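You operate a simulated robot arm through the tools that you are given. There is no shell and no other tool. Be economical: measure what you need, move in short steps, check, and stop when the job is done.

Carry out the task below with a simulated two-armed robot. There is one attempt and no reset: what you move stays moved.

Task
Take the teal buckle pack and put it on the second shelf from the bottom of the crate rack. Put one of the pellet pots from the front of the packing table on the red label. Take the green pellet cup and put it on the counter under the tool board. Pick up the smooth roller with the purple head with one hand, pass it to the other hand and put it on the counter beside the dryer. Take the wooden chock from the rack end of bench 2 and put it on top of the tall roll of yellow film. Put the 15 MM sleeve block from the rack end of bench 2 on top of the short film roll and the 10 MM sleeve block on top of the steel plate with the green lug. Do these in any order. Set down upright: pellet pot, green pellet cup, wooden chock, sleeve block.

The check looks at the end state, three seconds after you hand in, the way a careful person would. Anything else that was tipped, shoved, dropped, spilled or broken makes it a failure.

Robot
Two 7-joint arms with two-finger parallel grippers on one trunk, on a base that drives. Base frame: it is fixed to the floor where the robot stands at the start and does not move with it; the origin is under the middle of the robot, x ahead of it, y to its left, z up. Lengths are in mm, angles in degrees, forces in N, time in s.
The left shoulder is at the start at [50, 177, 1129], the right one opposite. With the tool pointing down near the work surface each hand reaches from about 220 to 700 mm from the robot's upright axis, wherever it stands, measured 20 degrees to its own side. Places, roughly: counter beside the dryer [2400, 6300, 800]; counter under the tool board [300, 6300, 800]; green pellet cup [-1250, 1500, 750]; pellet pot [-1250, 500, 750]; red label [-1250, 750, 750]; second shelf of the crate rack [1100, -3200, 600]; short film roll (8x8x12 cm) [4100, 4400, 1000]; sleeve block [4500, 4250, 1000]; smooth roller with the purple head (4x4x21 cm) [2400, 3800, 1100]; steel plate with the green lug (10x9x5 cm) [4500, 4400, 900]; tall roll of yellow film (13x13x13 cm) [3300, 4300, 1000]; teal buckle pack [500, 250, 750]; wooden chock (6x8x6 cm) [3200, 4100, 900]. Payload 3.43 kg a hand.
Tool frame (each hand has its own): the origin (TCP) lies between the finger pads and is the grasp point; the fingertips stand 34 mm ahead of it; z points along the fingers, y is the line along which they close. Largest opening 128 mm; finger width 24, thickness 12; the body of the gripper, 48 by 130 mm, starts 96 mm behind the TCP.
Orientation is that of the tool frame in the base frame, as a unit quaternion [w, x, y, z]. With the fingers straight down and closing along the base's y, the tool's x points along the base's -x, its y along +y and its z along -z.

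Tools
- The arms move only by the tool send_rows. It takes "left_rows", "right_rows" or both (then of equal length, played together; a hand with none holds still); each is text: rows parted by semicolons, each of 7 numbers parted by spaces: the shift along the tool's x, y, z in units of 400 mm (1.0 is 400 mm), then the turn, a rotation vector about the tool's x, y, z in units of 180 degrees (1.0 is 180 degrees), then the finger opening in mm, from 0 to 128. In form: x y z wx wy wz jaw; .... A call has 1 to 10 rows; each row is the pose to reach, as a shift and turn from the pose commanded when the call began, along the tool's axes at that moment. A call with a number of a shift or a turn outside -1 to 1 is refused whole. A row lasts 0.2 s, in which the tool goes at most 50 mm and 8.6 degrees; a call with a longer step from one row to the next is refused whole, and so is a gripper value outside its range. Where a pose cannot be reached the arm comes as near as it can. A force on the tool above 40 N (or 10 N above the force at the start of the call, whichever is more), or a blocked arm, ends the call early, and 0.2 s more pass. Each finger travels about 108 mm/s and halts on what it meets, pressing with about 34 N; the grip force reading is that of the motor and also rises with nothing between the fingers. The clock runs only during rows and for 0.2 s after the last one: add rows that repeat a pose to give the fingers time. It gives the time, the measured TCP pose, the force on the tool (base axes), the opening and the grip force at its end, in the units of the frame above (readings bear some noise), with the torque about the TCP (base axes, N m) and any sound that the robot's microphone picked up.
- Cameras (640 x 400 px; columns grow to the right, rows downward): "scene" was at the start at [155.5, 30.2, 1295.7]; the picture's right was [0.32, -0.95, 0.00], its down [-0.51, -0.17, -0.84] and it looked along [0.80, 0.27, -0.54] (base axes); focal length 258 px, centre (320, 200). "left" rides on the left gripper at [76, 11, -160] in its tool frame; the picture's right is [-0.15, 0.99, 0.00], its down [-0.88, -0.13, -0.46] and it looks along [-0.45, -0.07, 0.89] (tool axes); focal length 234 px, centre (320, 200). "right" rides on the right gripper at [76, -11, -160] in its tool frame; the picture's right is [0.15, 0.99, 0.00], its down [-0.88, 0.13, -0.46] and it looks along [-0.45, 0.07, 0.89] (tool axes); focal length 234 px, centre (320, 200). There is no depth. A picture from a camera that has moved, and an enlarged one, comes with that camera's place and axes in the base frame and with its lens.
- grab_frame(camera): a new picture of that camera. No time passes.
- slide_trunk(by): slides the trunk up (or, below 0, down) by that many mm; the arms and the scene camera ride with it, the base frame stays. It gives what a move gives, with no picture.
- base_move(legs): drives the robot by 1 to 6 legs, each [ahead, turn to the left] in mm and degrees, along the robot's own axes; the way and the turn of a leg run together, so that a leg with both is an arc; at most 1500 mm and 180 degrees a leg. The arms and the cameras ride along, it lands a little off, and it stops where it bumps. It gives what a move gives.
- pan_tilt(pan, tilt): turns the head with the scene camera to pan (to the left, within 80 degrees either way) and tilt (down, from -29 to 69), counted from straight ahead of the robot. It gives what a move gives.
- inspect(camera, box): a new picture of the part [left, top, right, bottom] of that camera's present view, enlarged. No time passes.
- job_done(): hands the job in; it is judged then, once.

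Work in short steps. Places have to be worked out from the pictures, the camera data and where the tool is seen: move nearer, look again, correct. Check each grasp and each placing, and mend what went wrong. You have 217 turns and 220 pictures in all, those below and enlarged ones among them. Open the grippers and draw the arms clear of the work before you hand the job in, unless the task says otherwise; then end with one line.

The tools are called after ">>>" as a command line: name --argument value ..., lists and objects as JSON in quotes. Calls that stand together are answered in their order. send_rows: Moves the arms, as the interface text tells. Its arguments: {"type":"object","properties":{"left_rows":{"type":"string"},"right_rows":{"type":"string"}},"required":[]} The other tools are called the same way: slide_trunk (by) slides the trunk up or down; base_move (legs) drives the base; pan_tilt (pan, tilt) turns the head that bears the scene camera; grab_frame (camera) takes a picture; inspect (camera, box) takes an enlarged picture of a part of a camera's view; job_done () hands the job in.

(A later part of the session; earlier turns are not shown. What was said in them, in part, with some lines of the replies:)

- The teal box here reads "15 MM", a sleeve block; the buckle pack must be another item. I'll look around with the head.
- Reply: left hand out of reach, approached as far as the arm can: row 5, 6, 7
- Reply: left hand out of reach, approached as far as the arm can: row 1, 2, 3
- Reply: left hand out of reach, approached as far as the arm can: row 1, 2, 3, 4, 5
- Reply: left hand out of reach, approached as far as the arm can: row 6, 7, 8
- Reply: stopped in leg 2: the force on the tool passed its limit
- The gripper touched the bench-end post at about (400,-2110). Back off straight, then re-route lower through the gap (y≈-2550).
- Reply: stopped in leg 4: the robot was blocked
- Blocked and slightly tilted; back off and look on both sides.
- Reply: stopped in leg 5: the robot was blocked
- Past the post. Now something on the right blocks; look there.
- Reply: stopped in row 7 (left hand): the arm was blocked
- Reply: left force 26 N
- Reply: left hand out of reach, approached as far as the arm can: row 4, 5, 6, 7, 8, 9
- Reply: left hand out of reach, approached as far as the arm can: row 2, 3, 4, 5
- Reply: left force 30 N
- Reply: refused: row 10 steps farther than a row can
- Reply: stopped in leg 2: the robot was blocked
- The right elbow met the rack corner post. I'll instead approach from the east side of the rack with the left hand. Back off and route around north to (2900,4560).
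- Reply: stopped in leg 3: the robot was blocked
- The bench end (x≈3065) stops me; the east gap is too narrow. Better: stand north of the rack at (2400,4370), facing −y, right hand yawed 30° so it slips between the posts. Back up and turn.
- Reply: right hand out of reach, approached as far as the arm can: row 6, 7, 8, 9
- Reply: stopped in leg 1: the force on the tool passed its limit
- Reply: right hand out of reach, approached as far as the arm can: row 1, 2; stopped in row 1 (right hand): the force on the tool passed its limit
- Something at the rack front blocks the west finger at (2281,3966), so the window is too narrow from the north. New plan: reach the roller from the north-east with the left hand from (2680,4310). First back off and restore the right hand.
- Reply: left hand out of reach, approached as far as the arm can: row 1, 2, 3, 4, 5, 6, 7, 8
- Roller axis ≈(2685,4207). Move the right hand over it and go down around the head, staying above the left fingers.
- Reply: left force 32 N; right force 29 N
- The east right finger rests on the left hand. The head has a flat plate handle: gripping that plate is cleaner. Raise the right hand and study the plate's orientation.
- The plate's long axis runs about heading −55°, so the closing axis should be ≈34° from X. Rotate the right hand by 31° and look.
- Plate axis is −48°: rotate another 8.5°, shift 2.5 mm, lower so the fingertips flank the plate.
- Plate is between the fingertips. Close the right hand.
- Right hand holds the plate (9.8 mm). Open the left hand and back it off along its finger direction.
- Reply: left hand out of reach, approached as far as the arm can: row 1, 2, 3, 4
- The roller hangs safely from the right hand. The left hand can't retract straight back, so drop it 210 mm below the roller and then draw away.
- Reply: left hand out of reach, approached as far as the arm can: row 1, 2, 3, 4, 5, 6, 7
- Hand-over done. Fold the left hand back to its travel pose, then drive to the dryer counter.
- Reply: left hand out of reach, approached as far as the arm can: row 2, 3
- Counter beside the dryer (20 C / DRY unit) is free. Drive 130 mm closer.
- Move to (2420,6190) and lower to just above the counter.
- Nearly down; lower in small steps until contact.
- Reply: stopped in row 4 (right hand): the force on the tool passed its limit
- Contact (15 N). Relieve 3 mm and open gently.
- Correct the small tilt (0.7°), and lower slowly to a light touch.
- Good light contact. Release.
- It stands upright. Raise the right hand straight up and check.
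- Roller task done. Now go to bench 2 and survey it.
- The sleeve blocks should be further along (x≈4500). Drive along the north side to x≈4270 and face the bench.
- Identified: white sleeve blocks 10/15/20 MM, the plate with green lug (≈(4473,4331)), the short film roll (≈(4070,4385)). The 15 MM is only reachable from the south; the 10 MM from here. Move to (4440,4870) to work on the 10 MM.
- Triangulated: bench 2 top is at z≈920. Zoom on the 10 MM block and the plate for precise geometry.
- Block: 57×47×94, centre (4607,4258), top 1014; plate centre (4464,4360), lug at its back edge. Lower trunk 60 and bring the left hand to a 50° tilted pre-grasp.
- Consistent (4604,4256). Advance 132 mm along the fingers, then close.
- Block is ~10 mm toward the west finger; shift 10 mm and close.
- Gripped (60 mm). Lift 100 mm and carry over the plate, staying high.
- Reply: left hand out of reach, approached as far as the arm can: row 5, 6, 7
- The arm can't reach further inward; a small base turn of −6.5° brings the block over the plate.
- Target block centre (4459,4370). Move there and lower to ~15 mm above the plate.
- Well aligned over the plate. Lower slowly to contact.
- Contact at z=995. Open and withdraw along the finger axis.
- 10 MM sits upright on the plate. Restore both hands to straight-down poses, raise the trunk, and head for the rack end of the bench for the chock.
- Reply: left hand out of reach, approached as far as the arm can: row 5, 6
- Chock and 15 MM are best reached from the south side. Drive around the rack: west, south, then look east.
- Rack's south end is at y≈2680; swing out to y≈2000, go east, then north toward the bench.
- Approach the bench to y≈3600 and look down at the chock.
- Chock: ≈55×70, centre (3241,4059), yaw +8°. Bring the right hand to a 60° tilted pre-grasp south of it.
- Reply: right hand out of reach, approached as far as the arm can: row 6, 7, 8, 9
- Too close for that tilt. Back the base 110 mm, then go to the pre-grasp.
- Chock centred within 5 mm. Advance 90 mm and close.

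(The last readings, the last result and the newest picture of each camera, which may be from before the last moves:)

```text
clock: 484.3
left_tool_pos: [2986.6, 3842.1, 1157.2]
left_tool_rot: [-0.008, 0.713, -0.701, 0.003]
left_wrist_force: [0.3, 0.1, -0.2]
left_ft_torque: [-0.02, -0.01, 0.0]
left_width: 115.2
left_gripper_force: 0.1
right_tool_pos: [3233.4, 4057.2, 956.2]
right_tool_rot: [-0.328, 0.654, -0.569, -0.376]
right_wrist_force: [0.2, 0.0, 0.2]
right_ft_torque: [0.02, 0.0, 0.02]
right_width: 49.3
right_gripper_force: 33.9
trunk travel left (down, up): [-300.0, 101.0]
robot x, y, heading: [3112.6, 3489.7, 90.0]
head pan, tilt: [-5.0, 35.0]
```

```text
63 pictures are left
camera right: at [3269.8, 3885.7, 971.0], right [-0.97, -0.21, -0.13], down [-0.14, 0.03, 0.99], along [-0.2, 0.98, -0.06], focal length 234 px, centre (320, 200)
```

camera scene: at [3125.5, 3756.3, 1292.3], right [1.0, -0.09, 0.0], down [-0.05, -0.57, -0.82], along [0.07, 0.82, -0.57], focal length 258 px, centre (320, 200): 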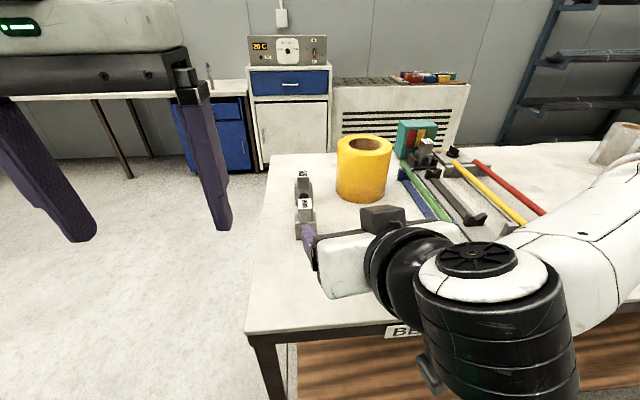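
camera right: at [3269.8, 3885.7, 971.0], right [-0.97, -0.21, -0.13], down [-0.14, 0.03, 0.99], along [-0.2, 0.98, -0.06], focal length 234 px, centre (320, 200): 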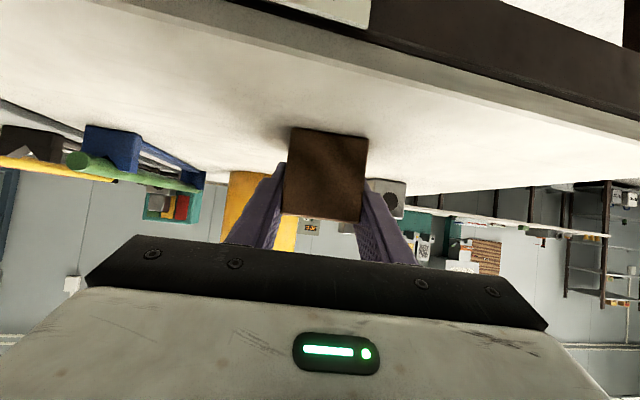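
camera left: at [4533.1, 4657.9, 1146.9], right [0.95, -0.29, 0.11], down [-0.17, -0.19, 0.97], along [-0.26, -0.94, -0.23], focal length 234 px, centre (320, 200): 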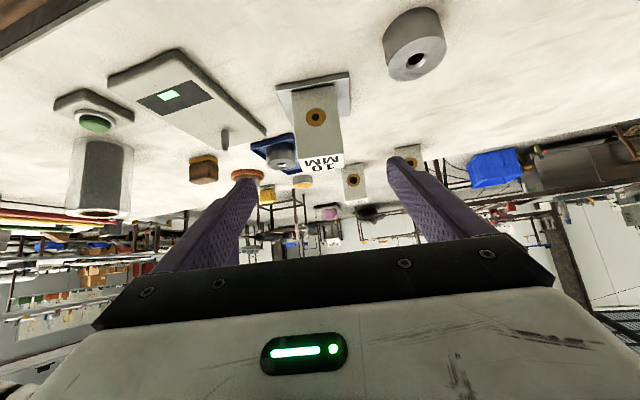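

Gripped (49 mm). Lift 180 mm, then drive forward toward the roll.

>>> send_rows --right_rows "-0.09 0 -0.05 0 0 0 40; -0.18 0 -0.1 0 0 0 40; -0.27 0 -0.155 0 0 0 40; -0.36 0 -0.21 0 0 0 40; -0.41 0 -0.235 0 0 0 40; -0.41 0 -0.235 0 0 0 40"

>>> base_move --legs '[[190, 0]]'

>>> grab_frame --camera "right"

>>> grab_frame --camera "scene"

```text
clock: 485.7
left_tool_pos: [2986.4, 3841.7, 1158.4]
left_tool_rot: [-0.006, 0.713, -0.701, 0.003]
left_wrist_force: [-0.5, -0.4, -0.6]
left_ft_torque: [0.02, 0.01, 0.01]
left_width: 114.9
left_gripper_force: 0.1
right_tool_pos: [3237.0, 4058.0, 1146.4]
right_tool_rot: [-0.328, 0.653, -0.57, -0.375]
right_wrist_force: [0.2, 1.4, -0.8]
right_ft_torque: [-0.01, 0.0, 0.0]
right_width: 49.5
right_gripper_force: 34.0
trunk travel left (down, up): [-300.0, 101.0]
robot x, y, heading: [3120.5, 3489.1, 90.3]
head pan, tilt: [-5.0, 35.0]
```

```text
clock: 487.2
left_tool_pos: [2984.0, 4031.4, 1158.7]
left_tool_rot: [-0.006, 0.715, -0.699, 0.003]
left_wrist_force: [-0.6, -0.5, -0.1]
left_ft_torque: [-0.02, -0.02, 0.01]
left_width: 114.9
left_gripper_force: 0.1
right_tool_pos: [3232.1, 4248.4, 1145.5]
right_tool_rot: [-0.327, 0.655, -0.568, -0.376]
right_wrist_force: [0.4, -0.6, -0.9]
right_ft_torque: [0.02, 0.04, -0.02]
right_width: 49.4
right_gripper_force: 35.0
trunk travel left (down, up): [-300.0, 101.0]
robot x, y, heading: [3114.6, 3676.6, 90.3]
head pan, tilt: [-5.0, 35.0]
```

```text
62 pictures are left
camera right: at [3269.6, 4076.9, 1160.2], right [-0.97, -0.21, -0.13], down [-0.14, 0.03, 0.99], along [-0.21, 0.98, -0.06], focal length 234 px, centre (320, 200)
```

right: 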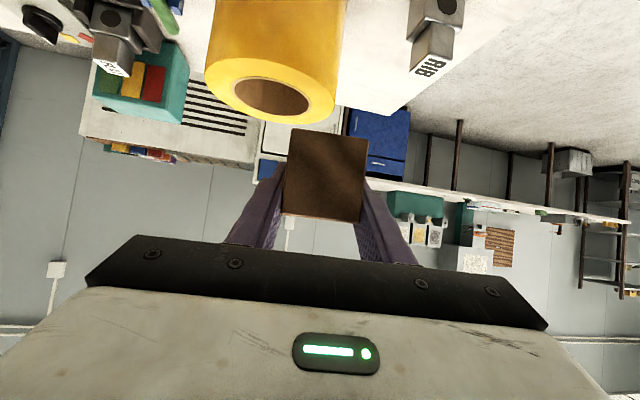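

```text
61 pictures are left
camera scene: at [3123.6, 3836.6, 1292.1], right [1.0, -0.08, 0.0], down [-0.05, -0.57, -0.82], along [0.07, 0.82, -0.57], focal length 258 px, centre (320, 200)
```

scene: 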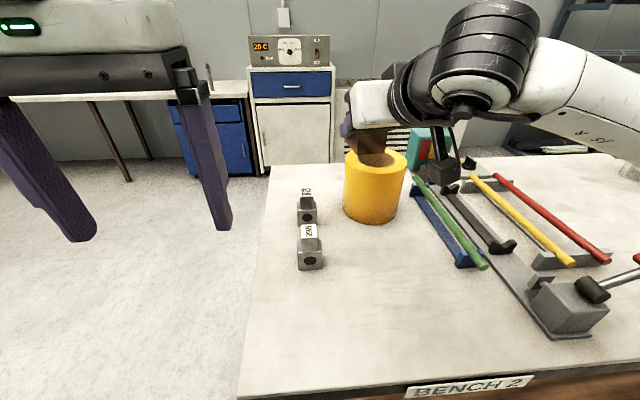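

Roll centre ≈(3282,4306), top ≈1047. Move the chock over it and lower to ~12 mm above.

>>> send_rows --right_rows "-0.032 -0.07 0.055 0 0 0 40; -0.063 -0.143 0.11 0 0 0 40; -0.01 -0.143 0.14 0 0 0 40; 0.042 -0.143 0.17 0 0 0 40; 0.042 -0.143 0.17 0 0 0 40"

>>> grab_frame --camera "right"

>>> inspect --camera "scene" --box '[320, 80, 440, 240]'

```text
clock: 488.4
left_tool_pos: [2983.1, 4030.4, 1158.6]
left_tool_rot: [-0.006, 0.715, -0.699, 0.002]
left_wrist_force: [-0.1, -0.5, -0.1]
left_ft_torque: [-0.01, -0.01, 0.02]
left_width: 115.0
left_gripper_force: 0.0
right_tool_pos: [3282.2, 4305.4, 1094.8]
right_tool_rot: [-0.328, 0.654, -0.569, -0.375]
right_wrist_force: [1.3, -0.6, -0.7]
right_ft_torque: [0.0, -0.01, 0.0]
right_width: 49.3
right_gripper_force: 34.2
trunk travel left (down, up): [-300.0, 101.0]
robot x, y, heading: [3113.8, 3675.7, 90.3]
head pan, tilt: [-5.0, 35.0]
```

```text
60 pictures are left
camera right: at [3318.6, 4134.6, 1110.1], right [-0.97, -0.21, -0.13], down [-0.14, 0.03, 0.99], along [-0.21, 0.98, -0.06], focal length 234 px, centre (320, 200)
```

right: 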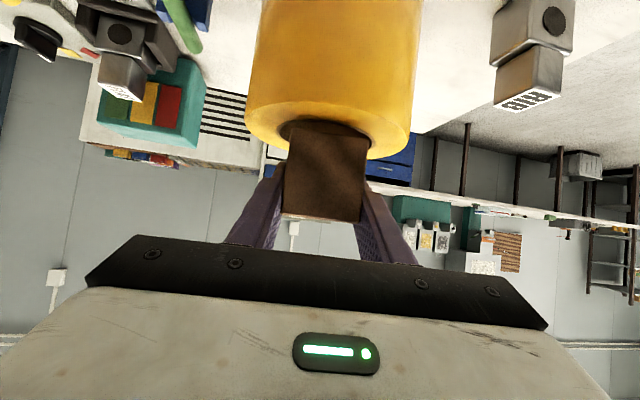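

```text
2.50 times, centred on (380, 160) of scene
camera zoom: at [3123.6, 3835.8, 1292.2], right [1.0, -0.08, 0.0], down [-0.05, -0.57, -0.82], along [0.07, 0.82, -0.57], focal length 644 px, centre (170, 300)
```

zoom: 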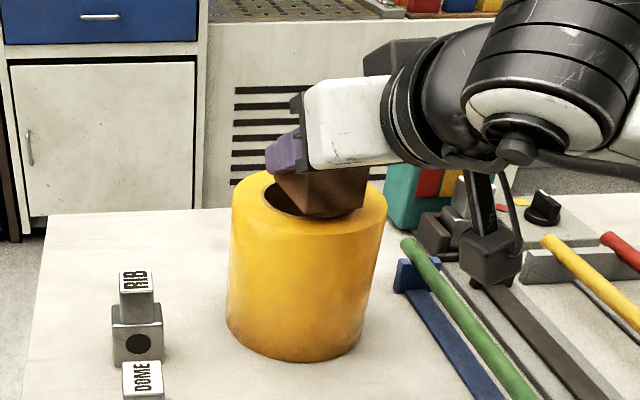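

Both views now put the roll centre at about (3272,4323): I'm ~9 mm too far east and ~14 mm short. Correct by a small base drive plus hand shift.

>>> base_move --legs '[[18, 0]]'

>>> grab_frame --camera "right"

```text
clock: 489.4
left_tool_pos: [2983.5, 4041.6, 1159.1]
left_tool_rot: [-0.007, 0.715, -0.699, 0.003]
left_wrist_force: [0.4, -0.8, 0.1]
left_ft_torque: [0.0, 0.0, -0.01]
left_width: 114.8
left_gripper_force: 0.0
right_tool_pos: [3282.2, 4318.0, 1094.6]
right_tool_rot: [-0.326, 0.655, -0.569, -0.375]
right_wrist_force: [-0.8, 0.2, -1.2]
right_ft_torque: [-0.01, -0.03, 0.04]
right_width: 49.4
right_gripper_force: 33.8
trunk travel left (down, up): [-300.0, 101.0]
robot x, y, heading: [3116.5, 3686.6, 90.2]
head pan, tilt: [-5.0, 35.0]
stopped in leg 1: the robot was blocked; the commanded pose is now the measured one
```

```text
58 pictures are left
camera right: at [3318.6, 4145.6, 1110.0], right [-0.97, -0.21, -0.13], down [-0.14, 0.03, 0.99], along [-0.21, 0.98, -0.06], focal length 234 px, centre (320, 200)
```

right: 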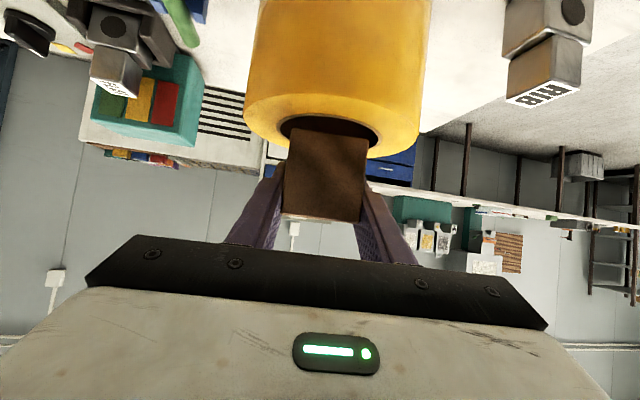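

Roll centre (3271,4322) confirmed. Shift 10 mm west and lower to contact.

>>> send_rows --right_rows "0 0.025 0 0 0 0 40; 0.0108 0.025 0.0062 0 0 0 40; 0.0194 0.025 0.0112 0 0 0 40; 0.026 0.025 0.015 0 0 0 40; 0.026 0.025 0.015 0 0 0 40"

>>> inspect --camera "scene" --box '[320, 80, 440, 240]'

>>> inspect --camera "right" --box '[220, 60, 440, 240]'

```text
clock: 490.6
left_tool_pos: [2982.5, 4039.9, 1159.0]
left_tool_rot: [-0.007, 0.715, -0.699, 0.003]
left_wrist_force: [0.5, 0.4, 0.9]
left_ft_torque: [-0.03, 0.0, -0.03]
left_width: 114.8
left_gripper_force: 0.1
right_tool_pos: [3272.3, 4314.4, 1087.0]
right_tool_rot: [-0.328, 0.654, -0.567, -0.378]
right_wrist_force: [0.1, 0.5, 10.2]
right_ft_torque: [-0.32, -0.08, 0.01]
right_width: 49.5
right_gripper_force: 34.1
trunk travel left (down, up): [-300.0, 101.0]
robot x, y, heading: [3113.2, 3688.5, 90.4]
head pan, tilt: [-5.0, 35.0]
```

```text
2.50 times, centred on (380, 160) of scene
camera zoom: at [3123.3, 3846.5, 1292.5], right [1.0, -0.08, 0.0], down [-0.05, -0.57, -0.82], along [0.07, 0.82, -0.57], focal length 644 px, centre (170, 300)
```

zoom: 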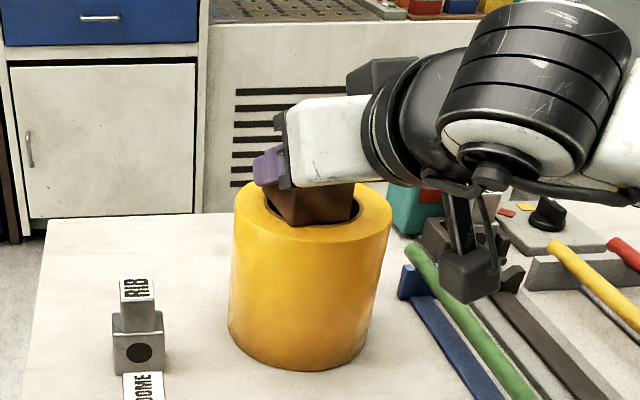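

```text
2.22 times, centred on (330, 150) of right
camera zoom: at [3308.5, 4144.2, 1100.0], right [-0.97, -0.21, -0.13], down [-0.14, 0.02, 0.99], along [-0.21, 0.98, -0.05], focal length 520 px, centre (298, 311)
```

zoom: 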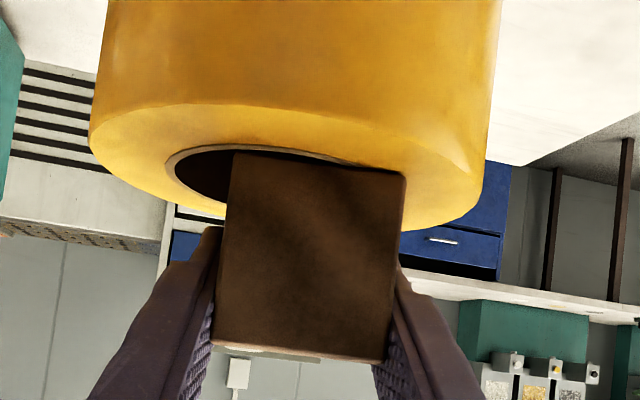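

Chock is nearly centred; shift 4 mm east for balanced corners, then set down and release.

>>> send_rows --right_rows "-0.01 0 -0.006 0 0 0 40; -0.01 -0.01 -0.006 0 0 0 40; 0 -0.01 0 0 0 0 40; 0.002 -0.01 0.0012 0 0 0 40; 0.002 -0.01 0.0012 0 0 0 40"

>>> inspect --camera "right" --box '[220, 60, 440, 240]'

```text
clock: 491.8
left_tool_pos: [2982.7, 4040.9, 1159.3]
left_tool_rot: [-0.007, 0.715, -0.699, 0.003]
left_wrist_force: [-0.2, 0.4, 0.1]
left_ft_torque: [0.04, 0.0, 0.03]
left_width: 115.1
left_gripper_force: 0.0
right_tool_pos: [3278.6, 4316.5, 1086.1]
right_tool_rot: [-0.328, 0.654, -0.567, -0.379]
right_wrist_force: [2.9, 3.3, 15.9]
right_ft_torque: [-0.45, -0.17, 0.1]
right_width: 49.0
right_gripper_force: 33.6
trunk travel left (down, up): [-300.0, 101.0]
robot x, y, heading: [3113.8, 3688.2, 90.3]
head pan, tilt: [-5.0, 35.0]
```

```text
2.22 times, centred on (330, 150) of right
camera zoom: at [3313.8, 4145.0, 1099.8], right [-0.97, -0.21, -0.13], down [-0.14, 0.02, 0.99], along [-0.2, 0.98, -0.05], focal length 520 px, centre (298, 311)
```

zoom: 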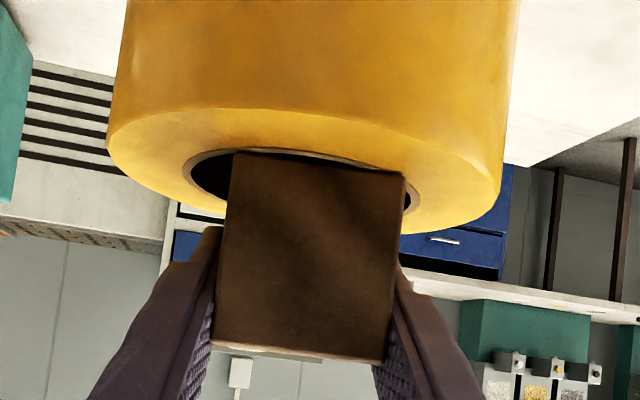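

The front corners lie right at the hole edge; shift the chock 10 mm toward me so that both ends rest on the rim.

>>> send_rows --right_rows "-0.012 0 -0.007 0 0 0 40; 0.0005 0.003 -0.0286 0 0 0 40; 0.0105 0.003 -0.023 0 0 0 40; 0.0125 0.003 -0.0216 0 0 0 40; 0.0125 0.003 -0.0216 0 0 0 40"

>>> inspect --camera "right" --box '[220, 60, 440, 240]'

>>> inspect --camera "scene" --box '[330, 100, 430, 200]'

```text
clock: 492.9
left_tool_pos: [2983.4, 4039.9, 1158.9]
left_tool_rot: [-0.007, 0.715, -0.699, 0.003]
left_wrist_force: [-0.1, -0.1, 0.5]
left_ft_torque: [0.02, -0.01, 0.01]
left_width: 115.0
left_gripper_force: 0.0
right_tool_pos: [3275.6, 4305.6, 1086.4]
right_tool_rot: [-0.329, 0.654, -0.566, -0.38]
right_wrist_force: [-0.3, 2.7, 19.9]
right_ft_torque: [-0.59, -0.07, -0.02]
right_width: 49.5
right_gripper_force: 33.5
trunk travel left (down, up): [-300.0, 101.0]
robot x, y, heading: [3116.8, 3688.4, 90.5]
head pan, tilt: [-5.0, 35.0]
```

```text
2.22 times, centred on (330, 150) of right
camera zoom: at [3312.4, 4134.5, 1099.5], right [-0.97, -0.21, -0.13], down [-0.13, 0.02, 0.99], along [-0.21, 0.98, -0.05], focal length 520 px, centre (298, 311)
```

zoom: 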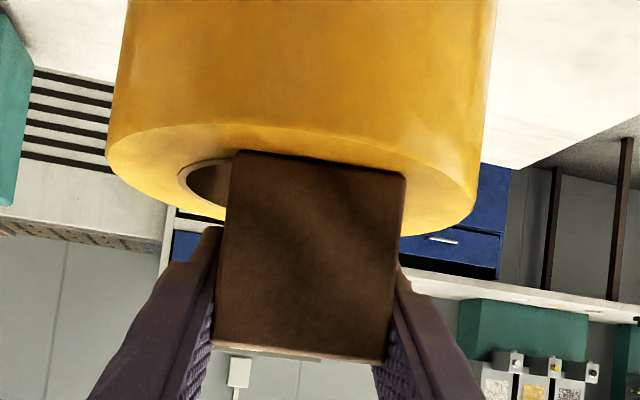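

```text
4.00 times, centred on (380, 150) of scene
camera zoom: at [3122.9, 3845.6, 1292.6], right [1.0, -0.08, 0.0], down [-0.05, -0.57, -0.82], along [0.07, 0.82, -0.57], focal length 1030 px, centre (80, 400)
```

zoom: 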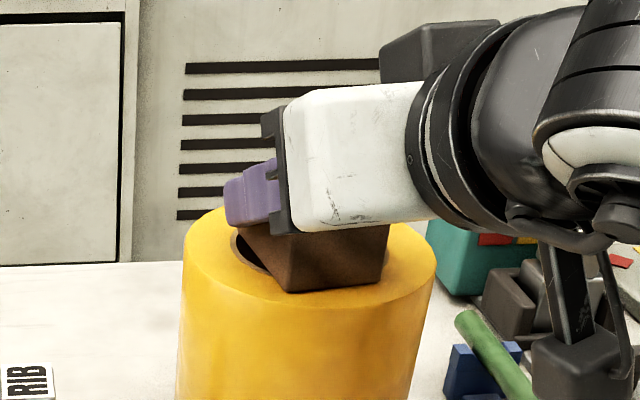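

Front edge now rests on the rim. Shift 4 mm east, set down lightly and release.

>>> send_rows --right_rows "-0.012 0 -0.007 0 0 0 40; -0.012 -0.01 -0.007 0 0 0 40; -0.004 -0.01 -0.0023 0 0 0 40; -0.002 -0.01 -0.0012 0 0 0 40; -0.002 -0.01 -0.0012 0 0 0 40"

>>> send_rows --right_rows "0 0 0 0 0 0 55; 0 0 0 0 0 0 65; 0 0 0 0 0 0 80; 0 0 0 0 0 0 85; 0 0 0 0 0 0 85"

>>> inspect --camera "right" --box '[220, 60, 440, 240]'

```text
clock: 494.1
left_tool_pos: [2980.6, 4039.1, 1159.1]
left_tool_rot: [-0.008, 0.715, -0.699, 0.003]
left_wrist_force: [0.3, -0.9, 0.1]
left_ft_torque: [-0.02, 0.04, -0.01]
left_width: 114.8
left_gripper_force: 0.1
right_tool_pos: [3279.1, 4305.5, 1086.8]
right_tool_rot: [-0.329, 0.654, -0.567, -0.378]
right_wrist_force: [-5.1, -3.3, 18.8]
right_ft_torque: [-0.78, 0.07, -0.16]
right_width: 49.4
right_gripper_force: 34.1
trunk travel left (down, up): [-300.0, 101.0]
robot x, y, heading: [3115.6, 3686.4, 90.5]
head pan, tilt: [-5.0, 35.0]
```

```text
clock: 495.4
left_tool_pos: [2983.9, 4041.4, 1159.5]
left_tool_rot: [-0.006, 0.715, -0.699, 0.003]
left_wrist_force: [0.4, -0.7, 0.3]
left_ft_torque: [0.02, 0.01, 0.01]
left_width: 114.8
left_gripper_force: 0.1
right_tool_pos: [3281.0, 4308.4, 1083.7]
right_tool_rot: [-0.327, 0.655, -0.568, -0.376]
right_wrist_force: [-0.3, 0.3, 0.5]
right_ft_torque: [0.01, -0.01, 0.0]
right_width: 84.8
right_gripper_force: 0.1
trunk travel left (down, up): [-300.0, 101.0]
robot x, y, heading: [3114.8, 3688.8, 90.4]
head pan, tilt: [-5.0, 35.0]
```

```text
2.22 times, centred on (330, 150) of right
camera zoom: at [3316.9, 4136.1, 1097.4], right [-0.97, -0.21, -0.13], down [-0.14, 0.03, 0.99], along [-0.21, 0.98, -0.06], focal length 520 px, centre (298, 311)
```

zoom: 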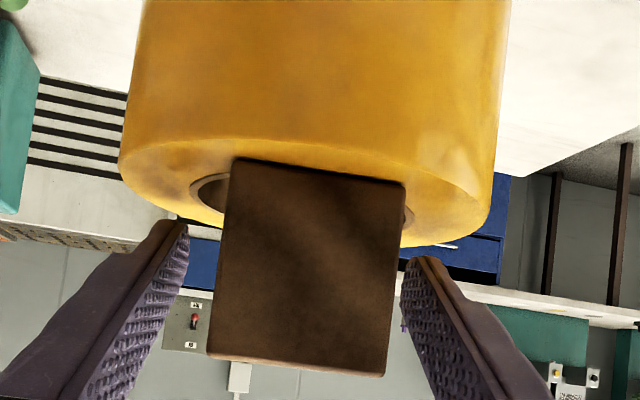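

Chock rests centrally. Withdraw along the finger axis, then back the base away and verify.

>>> send_rows --right_rows "0 0 -0.08 0 0 0 85; 0 0 -0.18 0 0 0 85; 0 0 -0.28 0 0 0 85; -0.04 0 -0.36 0 0 0 85; -0.1 0 -0.42 0 0 0 85; -0.1 0 -0.42 0 0 0 85"

>>> base_move --legs '[[-150, 0]]'

>>> grab_frame --camera "scene"

```text
clock: 496.8
left_tool_pos: [2983.9, 4042.1, 1159.3]
left_tool_rot: [-0.006, 0.716, -0.698, 0.003]
left_wrist_force: [0.4, -0.1, 0.4]
left_ft_torque: [0.01, 0.02, 0.0]
left_width: 115.2
left_gripper_force: 0.2
right_tool_pos: [3296.2, 4183.9, 1203.9]
right_tool_rot: [-0.329, 0.654, -0.568, -0.377]
right_wrist_force: [1.3, 0.3, -0.4]
right_ft_torque: [0.01, 0.03, -0.03]
right_width: 84.7
right_gripper_force: 0.2
trunk travel left (down, up): [-300.0, 101.0]
robot x, y, heading: [3117.3, 3691.3, 90.1]
head pan, tilt: [-5.0, 35.0]
```

```text
clock: 498.1
left_tool_pos: [2983.0, 3893.6, 1159.6]
left_tool_rot: [-0.006, 0.715, -0.699, 0.003]
left_wrist_force: [0.4, -1.0, 0.0]
left_ft_torque: [0.04, -0.02, 0.0]
left_width: 114.8
left_gripper_force: 0.0
right_tool_pos: [3298.1, 4037.2, 1202.8]
right_tool_rot: [-0.327, 0.655, -0.568, -0.376]
right_wrist_force: [0.3, 0.1, 0.5]
right_ft_torque: [0.03, -0.02, -0.03]
right_width: 85.0
right_gripper_force: 0.1
trunk travel left (down, up): [-300.0, 101.0]
robot x, y, heading: [3117.5, 3541.3, 90.4]
head pan, tilt: [-5.0, 35.0]
```

```text
51 pictures are left
camera scene: at [3124.4, 3699.3, 1292.4], right [1.0, -0.08, 0.0], down [-0.05, -0.57, -0.82], along [0.07, 0.82, -0.57], focal length 258 px, centre (320, 200)
```

scene: 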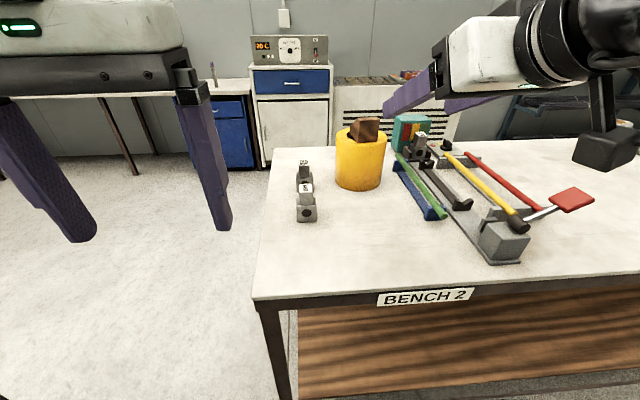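

Chock done (and the roller still stands on its counter). Straighten the right hand and drive east along the south side to x≈4450.

>>> send_rows --right_rows "0 0 0 0.0018 0.0413 0.0035 85; 0 0 0 0.0035 0.0827 0.007 85; 0 0 0 0.0053 0.124 0.0105 100; 0 0 0 0.0071 0.1653 0.014 110; 0 0 0 0.0088 0.2066 0.0175 110; 0 0 0 0.0106 0.248 0.021 110; 0 0 0 0.0123 0.2893 0.0245 110; 0 0 0 0.0141 0.3306 0.028 110; 0 0 0 0.0141 0.3306 0.028 110"

>>> base_move --legs '[[-80, 0], [0, -90], [1330, 0], [0, 90]]'

>>> pan_tilt --pan -15 --tilt 35

>>> grab_frame --camera "scene"

```text
clock: 500.1
left_tool_pos: [2983.6, 3894.7, 1158.3]
left_tool_rot: [-0.006, 0.715, -0.699, 0.003]
left_wrist_force: [0.3, 0.3, 0.8]
left_ft_torque: [-0.02, -0.02, 0.0]
left_width: 114.6
left_gripper_force: 0.0
right_tool_pos: [3297.3, 4036.0, 1203.6]
right_tool_rot: [0.0, 0.724, -0.69, -0.003]
right_wrist_force: [0.1, -0.3, 0.3]
right_ft_torque: [-0.04, 0.01, -0.01]
right_width: 109.7
right_gripper_force: 0.1
trunk travel left (down, up): [-300.0, 101.0]
robot x, y, heading: [3114.1, 3543.7, 90.4]
head pan, tilt: [-5.0, 35.0]
```

```text
clock: 515.0
left_tool_pos: [4291.2, 3839.9, 1158.7]
left_tool_rot: [-0.006, 0.719, -0.695, 0.003]
left_wrist_force: [-0.2, 0.9, 1.6]
left_ft_torque: [-0.01, 0.01, 0.02]
left_width: 115.0
left_gripper_force: 0.0
right_tool_pos: [4602.3, 3985.2, 1204.1]
right_tool_rot: [0.002, 0.728, -0.686, -0.003]
right_wrist_force: [-0.6, -0.4, 0.5]
right_ft_torque: [-0.01, 0.0, -0.01]
right_width: 110.1
right_gripper_force: 0.1
trunk travel left (down, up): [-300.0, 101.0]
robot x, y, heading: [4428.4, 3492.4, 91.1]
head pan, tilt: [-5.0, 35.0]
```

```text
clock: 515.7
left_tool_pos: [4291.5, 3839.6, 1158.6]
left_tool_rot: [-0.006, 0.719, -0.695, 0.004]
left_wrist_force: [0.1, 0.2, -0.9]
left_ft_torque: [0.0, 0.0, -0.01]
left_width: 115.2
left_gripper_force: 0.0
right_tool_pos: [4604.4, 3986.1, 1202.9]
right_tool_rot: [0.001, 0.727, -0.686, -0.004]
right_wrist_force: [0.0, -0.4, 0.1]
right_ft_torque: [-0.02, -0.01, 0.02]
right_width: 110.1
right_gripper_force: 0.1
trunk travel left (down, up): [-300.0, 101.0]
robot x, y, heading: [4428.1, 3489.6, 90.8]
head pan, tilt: [-15.0, 35.0]
```

```text
50 pictures are left
camera scene: at [4449.3, 3645.3, 1292.2], right [0.97, -0.24, 0.0], down [-0.14, -0.56, -0.82], along [0.2, 0.79, -0.57], focal length 258 px, centre (320, 200)
```

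scene: 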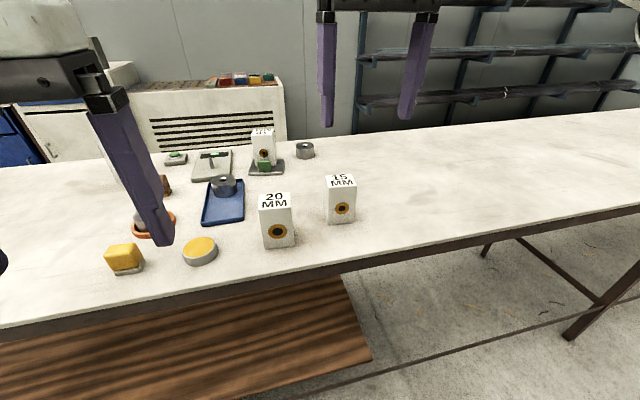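

>>> inspect --camera "scene" --box '[230, 120, 390, 260]'

>>> grab_frame --camera "right"

```text
2.86 times, centred on (310, 190) of scene
camera zoom: at [4449.3, 3645.3, 1292.2], right [0.97, -0.24, 0.0], down [-0.14, -0.56, -0.82], along [0.2, 0.79, -0.57], focal length 736 px, centre (349, 229)
```

zoom: 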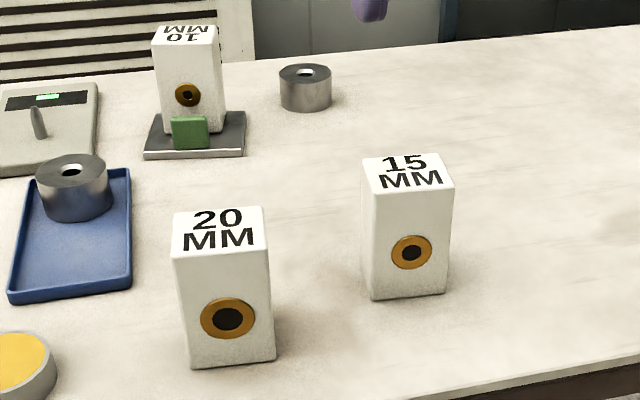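

```text
48 pictures are left
camera right: at [4620.5, 3911.7, 1361.8], right [-0.98, -0.2, 0.0], down [-0.18, 0.87, 0.46], along [-0.1, 0.45, -0.89], focal length 234 px, centre (320, 200)
```

right: 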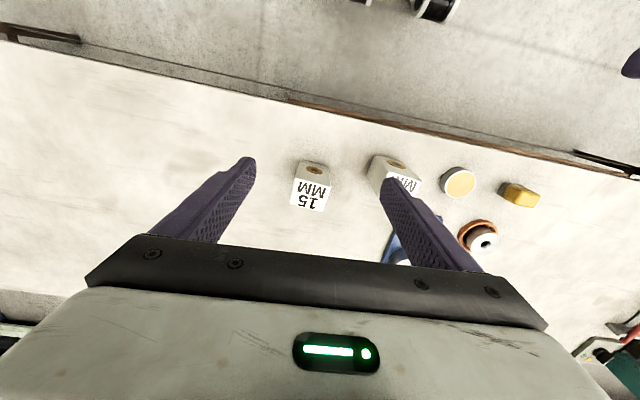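

Block at ≈(4602,4080), yaw −7°. Drive 105 mm forward, rotate the hand 10°, and come down above it.

>>> base_move --legs '[[105, 0]]'

>>> send_rows --right_rows "0 0 0.1 0 0 0.028 115; 0 0 0.2 0 0 0.0567 115; 0 0 0.3 0 0 0.0567 115; 0 0 0.33 0 0 0.0567 115; 0 0 0.33 0 0 0.0567 115"

>>> grab_frame --camera "right"

```text
clock: 516.8
left_tool_pos: [4290.5, 3945.2, 1157.8]
left_tool_rot: [-0.006, 0.72, -0.694, 0.002]
left_wrist_force: [-0.3, 0.2, 0.1]
left_ft_torque: [-0.06, -0.01, -0.02]
left_width: 114.6
left_gripper_force: 0.1
right_tool_pos: [4601.8, 4089.8, 1202.9]
right_tool_rot: [0.001, 0.727, -0.686, -0.004]
right_wrist_force: [-0.7, 1.1, 0.0]
right_ft_torque: [-0.04, -0.01, -0.01]
right_width: 110.2
right_gripper_force: 0.0
trunk travel left (down, up): [-300.0, 101.0]
robot x, y, heading: [4426.0, 3593.8, 91.1]
head pan, tilt: [-15.0, 35.0]
```

```text
clock: 518.0
left_tool_pos: [4291.5, 3943.3, 1157.8]
left_tool_rot: [-0.005, 0.72, -0.694, 0.003]
left_wrist_force: [0.5, -0.4, -0.3]
left_ft_torque: [0.01, -0.05, 0.0]
left_width: 114.7
left_gripper_force: 0.0
right_tool_pos: [4601.9, 4089.8, 1070.7]
right_tool_rot: [-0.001, -0.664, 0.748, 0.004]
right_wrist_force: [0.1, -0.1, 0.6]
right_ft_torque: [-0.01, 0.02, -0.02]
right_width: 114.9
right_gripper_force: 0.1
trunk travel left (down, up): [-300.0, 101.0]
robot x, y, heading: [4429.0, 3593.3, 90.8]
head pan, tilt: [-15.0, 35.0]
```

```text
47 pictures are left
camera right: at [4606.1, 4013.1, 1229.7], right [-1.0, -0.03, 0.01], down [-0.02, 0.89, 0.46], along [-0.02, 0.46, -0.89], focal length 234 px, centre (320, 200)
```

right: 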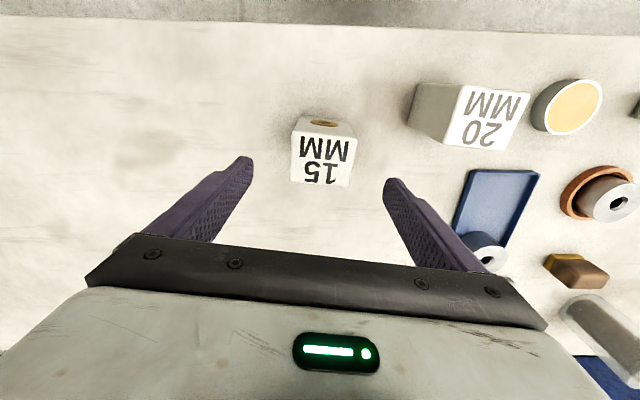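

Correct yaw −4°, centre over the block, descend and grip.

>>> send_rows --right_rows "0.021 0.005 0.05 0 0 -0.022 105; 0.021 0.005 0.12 0 0 -0.022 105; 0.021 0.005 0.2125 0 0 -0.022 105; 0.021 0.005 0.2125 0 0 -0.022 105; 0.021 0.005 0.2125 0 0 -0.022 70; 0.021 0.005 0.2125 0 0 -0.022 45; 0.021 0.005 0.2125 0 0 -0.022 45"

>>> inspect --camera "scene" --box '[230, 100, 430, 260]'

```text
clock: 519.6
left_tool_pos: [4290.5, 3943.7, 1158.4]
left_tool_rot: [-0.006, 0.719, -0.695, 0.003]
left_wrist_force: [0.4, -0.1, -0.8]
left_ft_torque: [0.01, 0.03, -0.02]
left_width: 115.2
left_gripper_force: 0.0
right_tool_pos: [4599.9, 4081.0, 986.2]
right_tool_rot: [0.0, -0.689, 0.724, 0.003]
right_wrist_force: [1.8, 0.2, -0.2]
right_ft_torque: [0.09, -0.2, -0.02]
right_width: 60.1
right_gripper_force: 33.6
trunk travel left (down, up): [-300.0, 101.0]
robot x, y, heading: [4431.7, 3592.9, 90.7]
head pan, tilt: [-15.0, 35.0]
```

```text
2.50 times, centred on (330, 180) of scene
camera zoom: at [4447.7, 3749.3, 1292.2], right [0.97, -0.24, 0.0], down [-0.14, -0.56, -0.82], along [0.2, 0.79, -0.57], focal length 644 px, centre (295, 250)
```

zoom: 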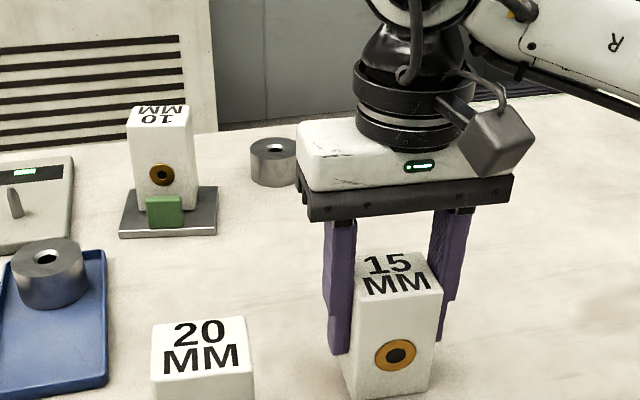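

15 MM gripped (60 mm). Lift it, pull in, and drive around to the north side.

>>> send_rows --right_rows "0 0 -0.12 0 0 0 45; 0 0 -0.24 0 0 0 45; 0 0 -0.36 0 0 0 45; 0 0 -0.48 0 0 0 45; 0.08 0 -0.54 0 0 0 45; 0.18 0 -0.54 0 0 0 45; 0.18 0 -0.54 0 0 0 45"

>>> base_move --legs '[[-190, 0], [0, 131], [1020, 0], [1020, 0], [0, -46], [1470, 0]]'

```text
clock: 521.2
left_tool_pos: [4290.4, 3945.9, 1158.2]
left_tool_rot: [-0.006, 0.719, -0.695, 0.002]
left_wrist_force: [0.5, -0.5, 0.2]
left_ft_torque: [0.03, 0.02, 0.01]
left_width: 114.8
left_gripper_force: 0.0
right_tool_pos: [4595.9, 4010.5, 1201.9]
right_tool_rot: [-0.002, -0.689, 0.725, 0.003]
right_wrist_force: [0.9, -0.7, -2.8]
right_ft_torque: [0.01, -0.04, 0.04]
right_width: 59.9
right_gripper_force: 34.0
trunk travel left (down, up): [-300.0, 101.0]
robot x, y, heading: [4426.1, 3593.6, 90.9]
head pan, tilt: [-15.0, 35.0]
```

```text
clock: 546.9
left_tool_pos: [1006.1, 2243.3, 1157.8]
left_tool_rot: [-0.006, 0.998, -0.059, -0.001]
left_wrist_force: [-0.5, -1.4, -0.3]
left_ft_torque: [0.0, -0.04, -0.05]
left_width: 114.8
left_gripper_force: 0.2
right_tool_pos: [986.6, 2554.9, 1201.1]
right_tool_rot: [0.003, 0.995, -0.1, -0.002]
right_wrist_force: [1.2, 0.4, -2.6]
right_ft_torque: [0.01, -0.01, 0.01]
right_width: 59.8
right_gripper_force: 34.0
trunk travel left (down, up): [-300.0, 101.0]
robot x, y, heading: [1375.4, 2327.8, 172.1]
head pan, tilt: [-15.0, 35.0]
```

Continue north and then east along the north side of bench 2.

>>> base_move --legs '[[0, -82], [1330, 0], [1330, 0], [0, -90], [1450, 0], [1400, 0]]'

```text
clock: 580.7
left_tool_pos: [4562.2, 5251.8, 1158.5]
left_tool_rot: [0.002, -0.024, 1.0, -0.006]
left_wrist_force: [-0.2, 0.0, 0.4]
left_ft_torque: [0.03, 0.04, 0.0]
left_width: 114.9
left_gripper_force: 0.1
right_tool_pos: [4631.8, 4948.5, 1200.5]
right_tool_rot: [0.003, 0.017, 1.0, 0.003]
right_wrist_force: [-0.1, -0.6, -3.3]
right_ft_torque: [0.01, 0.03, -0.01]
right_width: 59.9
right_gripper_force: 33.8
trunk travel left (down, up): [-300.0, 101.0]
robot x, y, heading: [4212.4, 5109.4, 1.7]
head pan, tilt: [-15.0, 35.0]
```

Turn to face the bench, approach and look at the short film roll.

>>> base_move --legs '[[0, -91.7], [210, 0]]'

>>> pan_tilt --pan -12 --tilt 40

>>> grab_frame --camera "scene"

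>>> grab_frame --camera "right"

```text
clock: 586.3
left_tool_pos: [4343.3, 4546.5, 1159.0]
left_tool_rot: [-0.002, 0.701, 0.714, -0.006]
left_wrist_force: [0.6, -1.0, 0.3]
left_ft_torque: [0.0, 0.0, -0.01]
left_width: 114.7
left_gripper_force: 0.0
right_tool_pos: [4036.8, 4485.6, 1200.7]
right_tool_rot: [0.003, 0.732, 0.682, 0.002]
right_wrist_force: [0.6, 0.3, -3.9]
right_ft_torque: [0.08, 0.01, 0.01]
right_width: 59.8
right_gripper_force: 33.6
trunk travel left (down, up): [-300.0, 101.0]
robot x, y, heading: [4215.3, 4901.9, -90.1]
head pan, tilt: [-15.0, 35.0]
```

```text
clock: 586.9
left_tool_pos: [4342.1, 4547.3, 1158.8]
left_tool_rot: [-0.004, 0.701, 0.713, -0.006]
left_wrist_force: [-1.4, -0.7, 0.5]
left_ft_torque: [-0.03, 0.03, -0.01]
left_width: 114.9
left_gripper_force: 0.1
right_tool_pos: [4035.4, 4485.9, 1200.8]
right_tool_rot: [0.003, 0.73, 0.683, 0.001]
right_wrist_force: [0.3, 0.5, -3.2]
right_ft_torque: [0.0, 0.01, 0.04]
right_width: 59.9
right_gripper_force: 34.1
trunk travel left (down, up): [-300.0, 101.0]
robot x, y, heading: [4210.9, 4902.4, -89.8]
head pan, tilt: [-12.0, 40.0]
```

```text
45 pictures are left
camera scene: at [4195.9, 4748.9, 1284.7], right [-0.98, 0.21, 0.0], down [0.13, 0.63, -0.77], along [-0.16, -0.75, -0.64], focal length 258 px, centre (320, 200)
```

scene: 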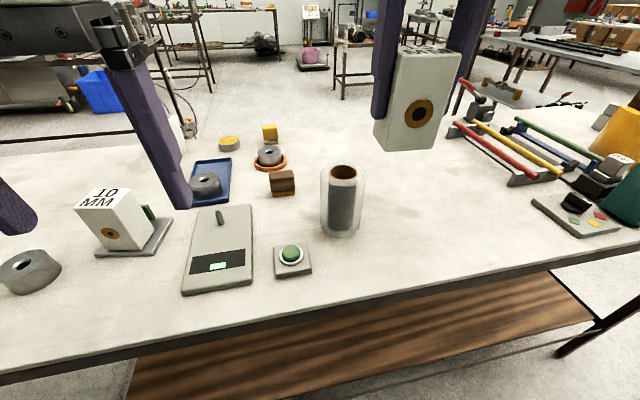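

```text
44 pictures are left
camera right: at [4030.4, 4564.1, 1359.8], right [1.0, 0.08, 0.0], down [0.07, -0.89, 0.46], along [0.04, -0.46, -0.89], focal length 234 px, centre (320, 200)
```

right: 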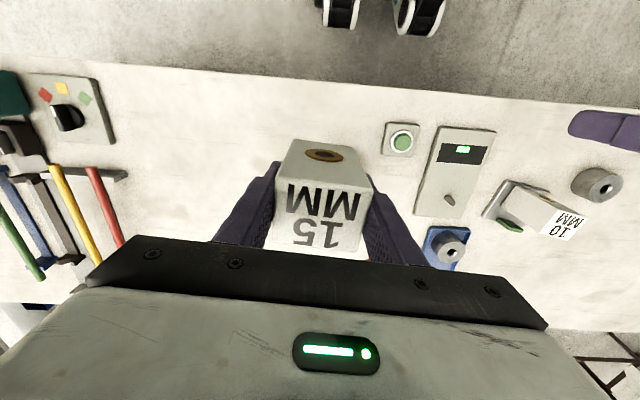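

Zoom on the roll for an exact position.

>>> inspect --camera "scene" --box '[280, 140, 400, 260]'

```text
3.33 times, centred on (340, 200) of scene
camera zoom: at [4195.9, 4748.9, 1284.7], right [-0.98, 0.21, 0.0], down [0.13, 0.63, -0.77], along [-0.16, -0.75, -0.64], focal length 859 px, centre (253, 200)
```

zoom: 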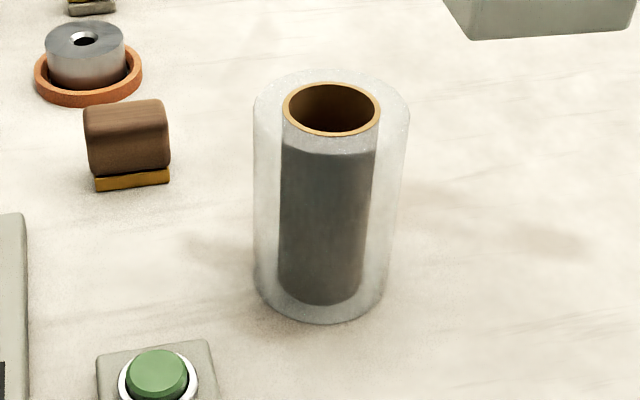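

Roll: centre (4080,4400), top z=1040. Raise the trunk 60, move the block over it and lower to ~20 mm above.

>>> slide_trunk --by 60

>>> send_rows --right_rows "-0.07 0.042 0 0 0 0 45; -0.14 0.084 0.03 0 0 0 45; -0.207 0.125 0.08 0 0 0 45; -0.207 0.125 0.18 0 0 0 45; -0.207 0.125 0.28 0 0 0 45; -0.207 0.125 0.335 0 0 0 45; -0.207 0.125 0.335 0 0 0 45"

>>> inspect --camera "scene" --box '[240, 120, 440, 290]'

>>> grab_frame --camera "right"

```text
clock: 587.9
left_tool_pos: [4343.4, 4545.7, 1217.5]
left_tool_rot: [-0.003, 0.701, 0.713, -0.005]
left_wrist_force: [-0.7, -0.2, 0.2]
left_ft_torque: [0.05, 0.02, -0.01]
left_width: 114.9
left_gripper_force: 0.1
right_tool_pos: [4036.6, 4485.4, 1261.0]
right_tool_rot: [0.002, 0.731, 0.683, 0.001]
right_wrist_force: [-0.4, -0.3, -3.3]
right_ft_torque: [0.03, 0.01, 0.03]
right_width: 59.9
right_gripper_force: 34.1
trunk travel left (down, up): [-360.0, 41.0]
robot x, y, heading: [4208.3, 4898.4, -90.0]
head pan, tilt: [-12.0, 40.0]
```

```text
clock: 589.5
left_tool_pos: [4342.4, 4546.5, 1219.0]
left_tool_rot: [-0.003, 0.701, 0.713, -0.005]
left_wrist_force: [0.2, 0.8, 0.7]
left_ft_torque: [0.0, -0.01, -0.01]
left_width: 114.8
left_gripper_force: 0.1
right_tool_pos: [4081.0, 4399.1, 1128.4]
right_tool_rot: [0.003, 0.731, 0.683, 0.002]
right_wrist_force: [-0.6, 0.3, -3.3]
right_ft_torque: [0.02, -0.01, 0.01]
right_width: 59.8
right_gripper_force: 33.6
trunk travel left (down, up): [-360.0, 41.0]
robot x, y, heading: [4214.9, 4903.2, -90.4]
head pan, tilt: [-12.0, 40.0]
```

```text
2.35 times, centred on (340, 205) of scene
camera zoom: at [4196.1, 4748.8, 1344.6], right [-0.98, 0.21, 0.0], down [0.13, 0.63, -0.77], along [-0.16, -0.75, -0.64], focal length 606 px, centre (273, 188)
```

zoom: 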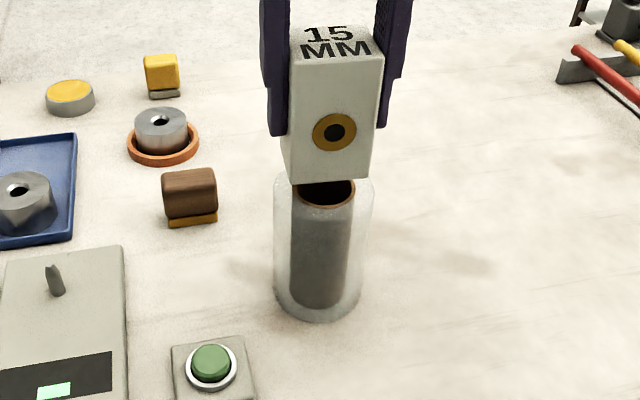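

```text
41 pictures are left
camera right: at [4075.3, 4477.1, 1287.4], right [1.0, 0.08, 0.0], down [0.07, -0.89, 0.46], along [0.04, -0.46, -0.89], focal length 234 px, centre (320, 200)
```

right: 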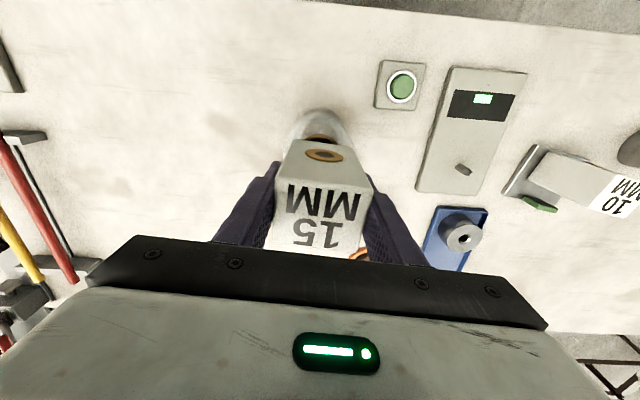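

Aligned within ~4 mm. Shift 4 mm and lower to contact.

>>> send_rows --right_rows "0.009 0 0.025 0 0 0 45; 0.009 0 0.04 0 0 0 45; 0.009 0 0.05 0 0 0 45; 0.009 0 0.058 0 0 0 45; 0.009 0 0.058 0 0 0 45"

>>> inspect --camera "scene" --box '[270, 120, 410, 270]'

```text
clock: 590.7
left_tool_pos: [4344.3, 4546.4, 1219.6]
left_tool_rot: [-0.002, 0.7, 0.714, -0.007]
left_wrist_force: [-0.2, 0.0, 0.8]
left_ft_torque: [-0.02, 0.0, 0.03]
left_width: 114.9
left_gripper_force: 0.1
right_tool_pos: [4081.6, 4403.1, 1106.6]
right_tool_rot: [0.005, 0.731, 0.682, 0.0]
right_wrist_force: [-0.8, -2.2, 11.7]
right_ft_torque: [0.16, 0.43, 0.08]
right_width: 59.8
right_gripper_force: 34.3
trunk travel left (down, up): [-360.0, 41.0]
robot x, y, heading: [4211.3, 4901.2, -90.1]
head pan, tilt: [-12.0, 40.0]
```

```text
2.67 times, centred on (340, 195) of scene
camera zoom: at [4196.2, 4749.7, 1345.0], right [-0.98, 0.21, 0.0], down [0.13, 0.63, -0.77], along [-0.16, -0.75, -0.64], focal length 687 px, centre (267, 213)
```

zoom: 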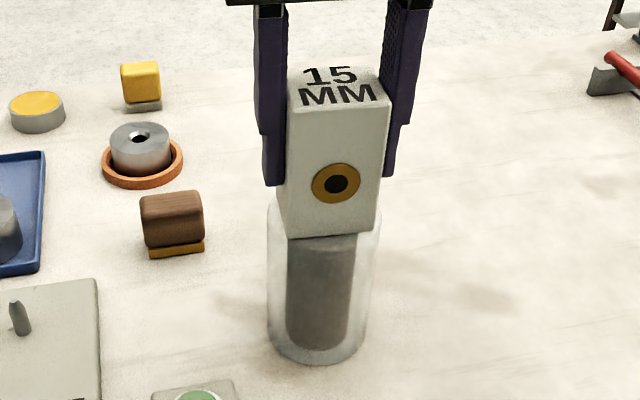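

Seated on the roll. Ease off, open, and rise straight up.

>>> send_rows --right_rows "0 0 -0.004 0 0 0 45; 0 0 -0.004 0 0 0 66; 0 0 -0.004 0 0 0 80; 0 0 -0.004 0 0 0 100; 0 0 -0.004 0 0 0 100; 0 0 -0.08 0 0 0 100; 0 0 -0.18 0 0 0 100; 0 0 -0.28 0 0 0 100; 0 0 -0.34 0 0 0 100"

>>> grab_frame --camera "scene"

```text
clock: 592.7
left_tool_pos: [4344.3, 4547.6, 1219.1]
left_tool_rot: [-0.003, 0.7, 0.714, -0.007]
left_wrist_force: [1.1, -0.1, -0.1]
left_ft_torque: [-0.03, -0.01, 0.02]
left_width: 114.7
left_gripper_force: 0.1
right_tool_pos: [4081.6, 4402.5, 1240.2]
right_tool_rot: [0.003, 0.73, 0.683, 0.0]
right_wrist_force: [0.3, -0.8, -0.3]
right_ft_torque: [0.01, -0.02, 0.02]
right_width: 99.8
right_gripper_force: 0.1
trunk travel left (down, up): [-360.0, 41.0]
robot x, y, heading: [4213.1, 4900.6, -90.1]
head pan, tilt: [-12.0, 40.0]
```

```text
39 pictures are left
camera scene: at [4196.2, 4749.3, 1344.7], right [-0.98, 0.21, 0.0], down [0.13, 0.63, -0.77], along [-0.16, -0.75, -0.64], focal length 258 px, centre (320, 200)
```

scene: 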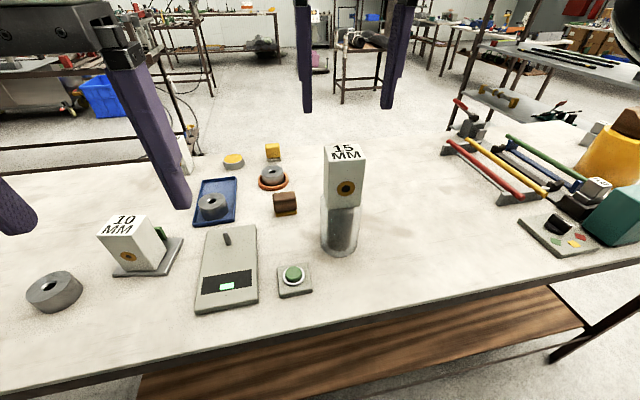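

All pieces are placed. Back the base away to clear the arms, and take a last look at the yellow roll with the chock.

>>> base_move --legs '[[-300, 0]]'

>>> pan_tilt --pan -40 --tilt 25

>>> grab_frame --camera "scene"

```text
clock: 594.8
left_tool_pos: [4342.3, 4844.7, 1219.2]
left_tool_rot: [-0.003, 0.701, 0.713, -0.006]
left_wrist_force: [0.5, 0.2, 0.4]
left_ft_torque: [-0.02, -0.03, 0.0]
left_width: 115.1
left_gripper_force: 0.1
right_tool_pos: [4081.9, 4702.3, 1240.4]
right_tool_rot: [0.003, 0.731, 0.683, 0.0]
right_wrist_force: [-0.2, 0.6, 0.1]
right_ft_torque: [-0.06, 0.02, 0.01]
right_width: 99.9
right_gripper_force: 0.1
trunk travel left (down, up): [-360.0, 41.0]
robot x, y, heading: [4210.5, 5198.7, -90.3]
head pan, tilt: [-12.0, 40.0]
```

```text
clock: 595.7
left_tool_pos: [4343.0, 4844.2, 1219.1]
left_tool_rot: [-0.003, 0.702, 0.712, -0.005]
left_wrist_force: [-0.5, 0.2, 0.6]
left_ft_torque: [0.0, -0.02, 0.0]
left_width: 114.8
left_gripper_force: 0.0
right_tool_pos: [4081.4, 4702.1, 1239.7]
right_tool_rot: [0.003, 0.731, 0.683, 0.0]
right_wrist_force: [-0.1, -0.1, -0.9]
right_ft_torque: [-0.02, 0.02, -0.01]
right_width: 100.0
right_gripper_force: 0.0
trunk travel left (down, up): [-360.0, 41.0]
robot x, y, heading: [4214.8, 5195.4, -90.1]
head pan, tilt: [-40.0, 25.0]
```

```text
38 pictures are left
camera scene: at [4154.4, 5059.5, 1367.9], right [-0.77, 0.64, 0.0], down [0.27, 0.32, -0.91], along [-0.58, -0.69, -0.42], focal length 258 px, centre (320, 200)
```

scene: 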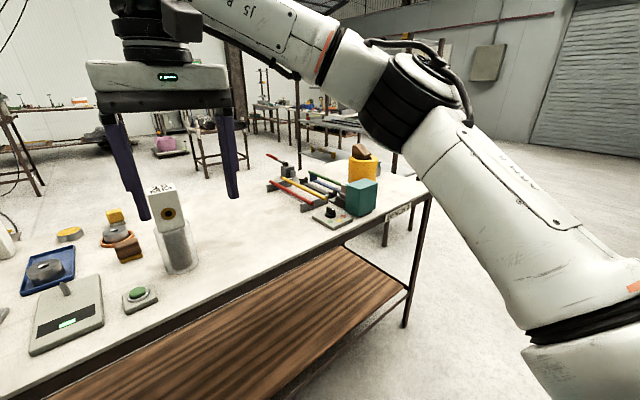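

>>> inspect --camera "scene" --box '[260, 130, 400, 240]'

```text
3.64 times, centred on (330, 185) of scene
camera zoom: at [4154.4, 5059.5, 1367.9], right [-0.77, 0.64, 0.0], down [0.27, 0.32, -0.91], along [-0.58, -0.69, -0.42], focal length 937 px, centre (284, 254)
```

zoom: 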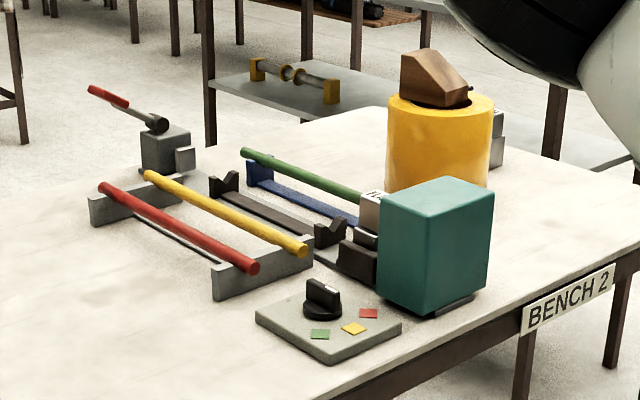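

The chock sits flat on the yellow roll, and everything on bench 2 is in place. The hands are open and clear, so I'm handing in.

>>> job_done

```text
The job is handed in.
```

I placed all seven items and handed the job in; I have no result back from the check. I took the green box marked "2815 PPM / 2745 PPM" on the packing table to be the green pellet cup, and the teal "15 MM" box to be the buckle pack. During driving the arms lightly bumped rack posts several times and the base touched bench 2; nothing looked moved in the later pictures.
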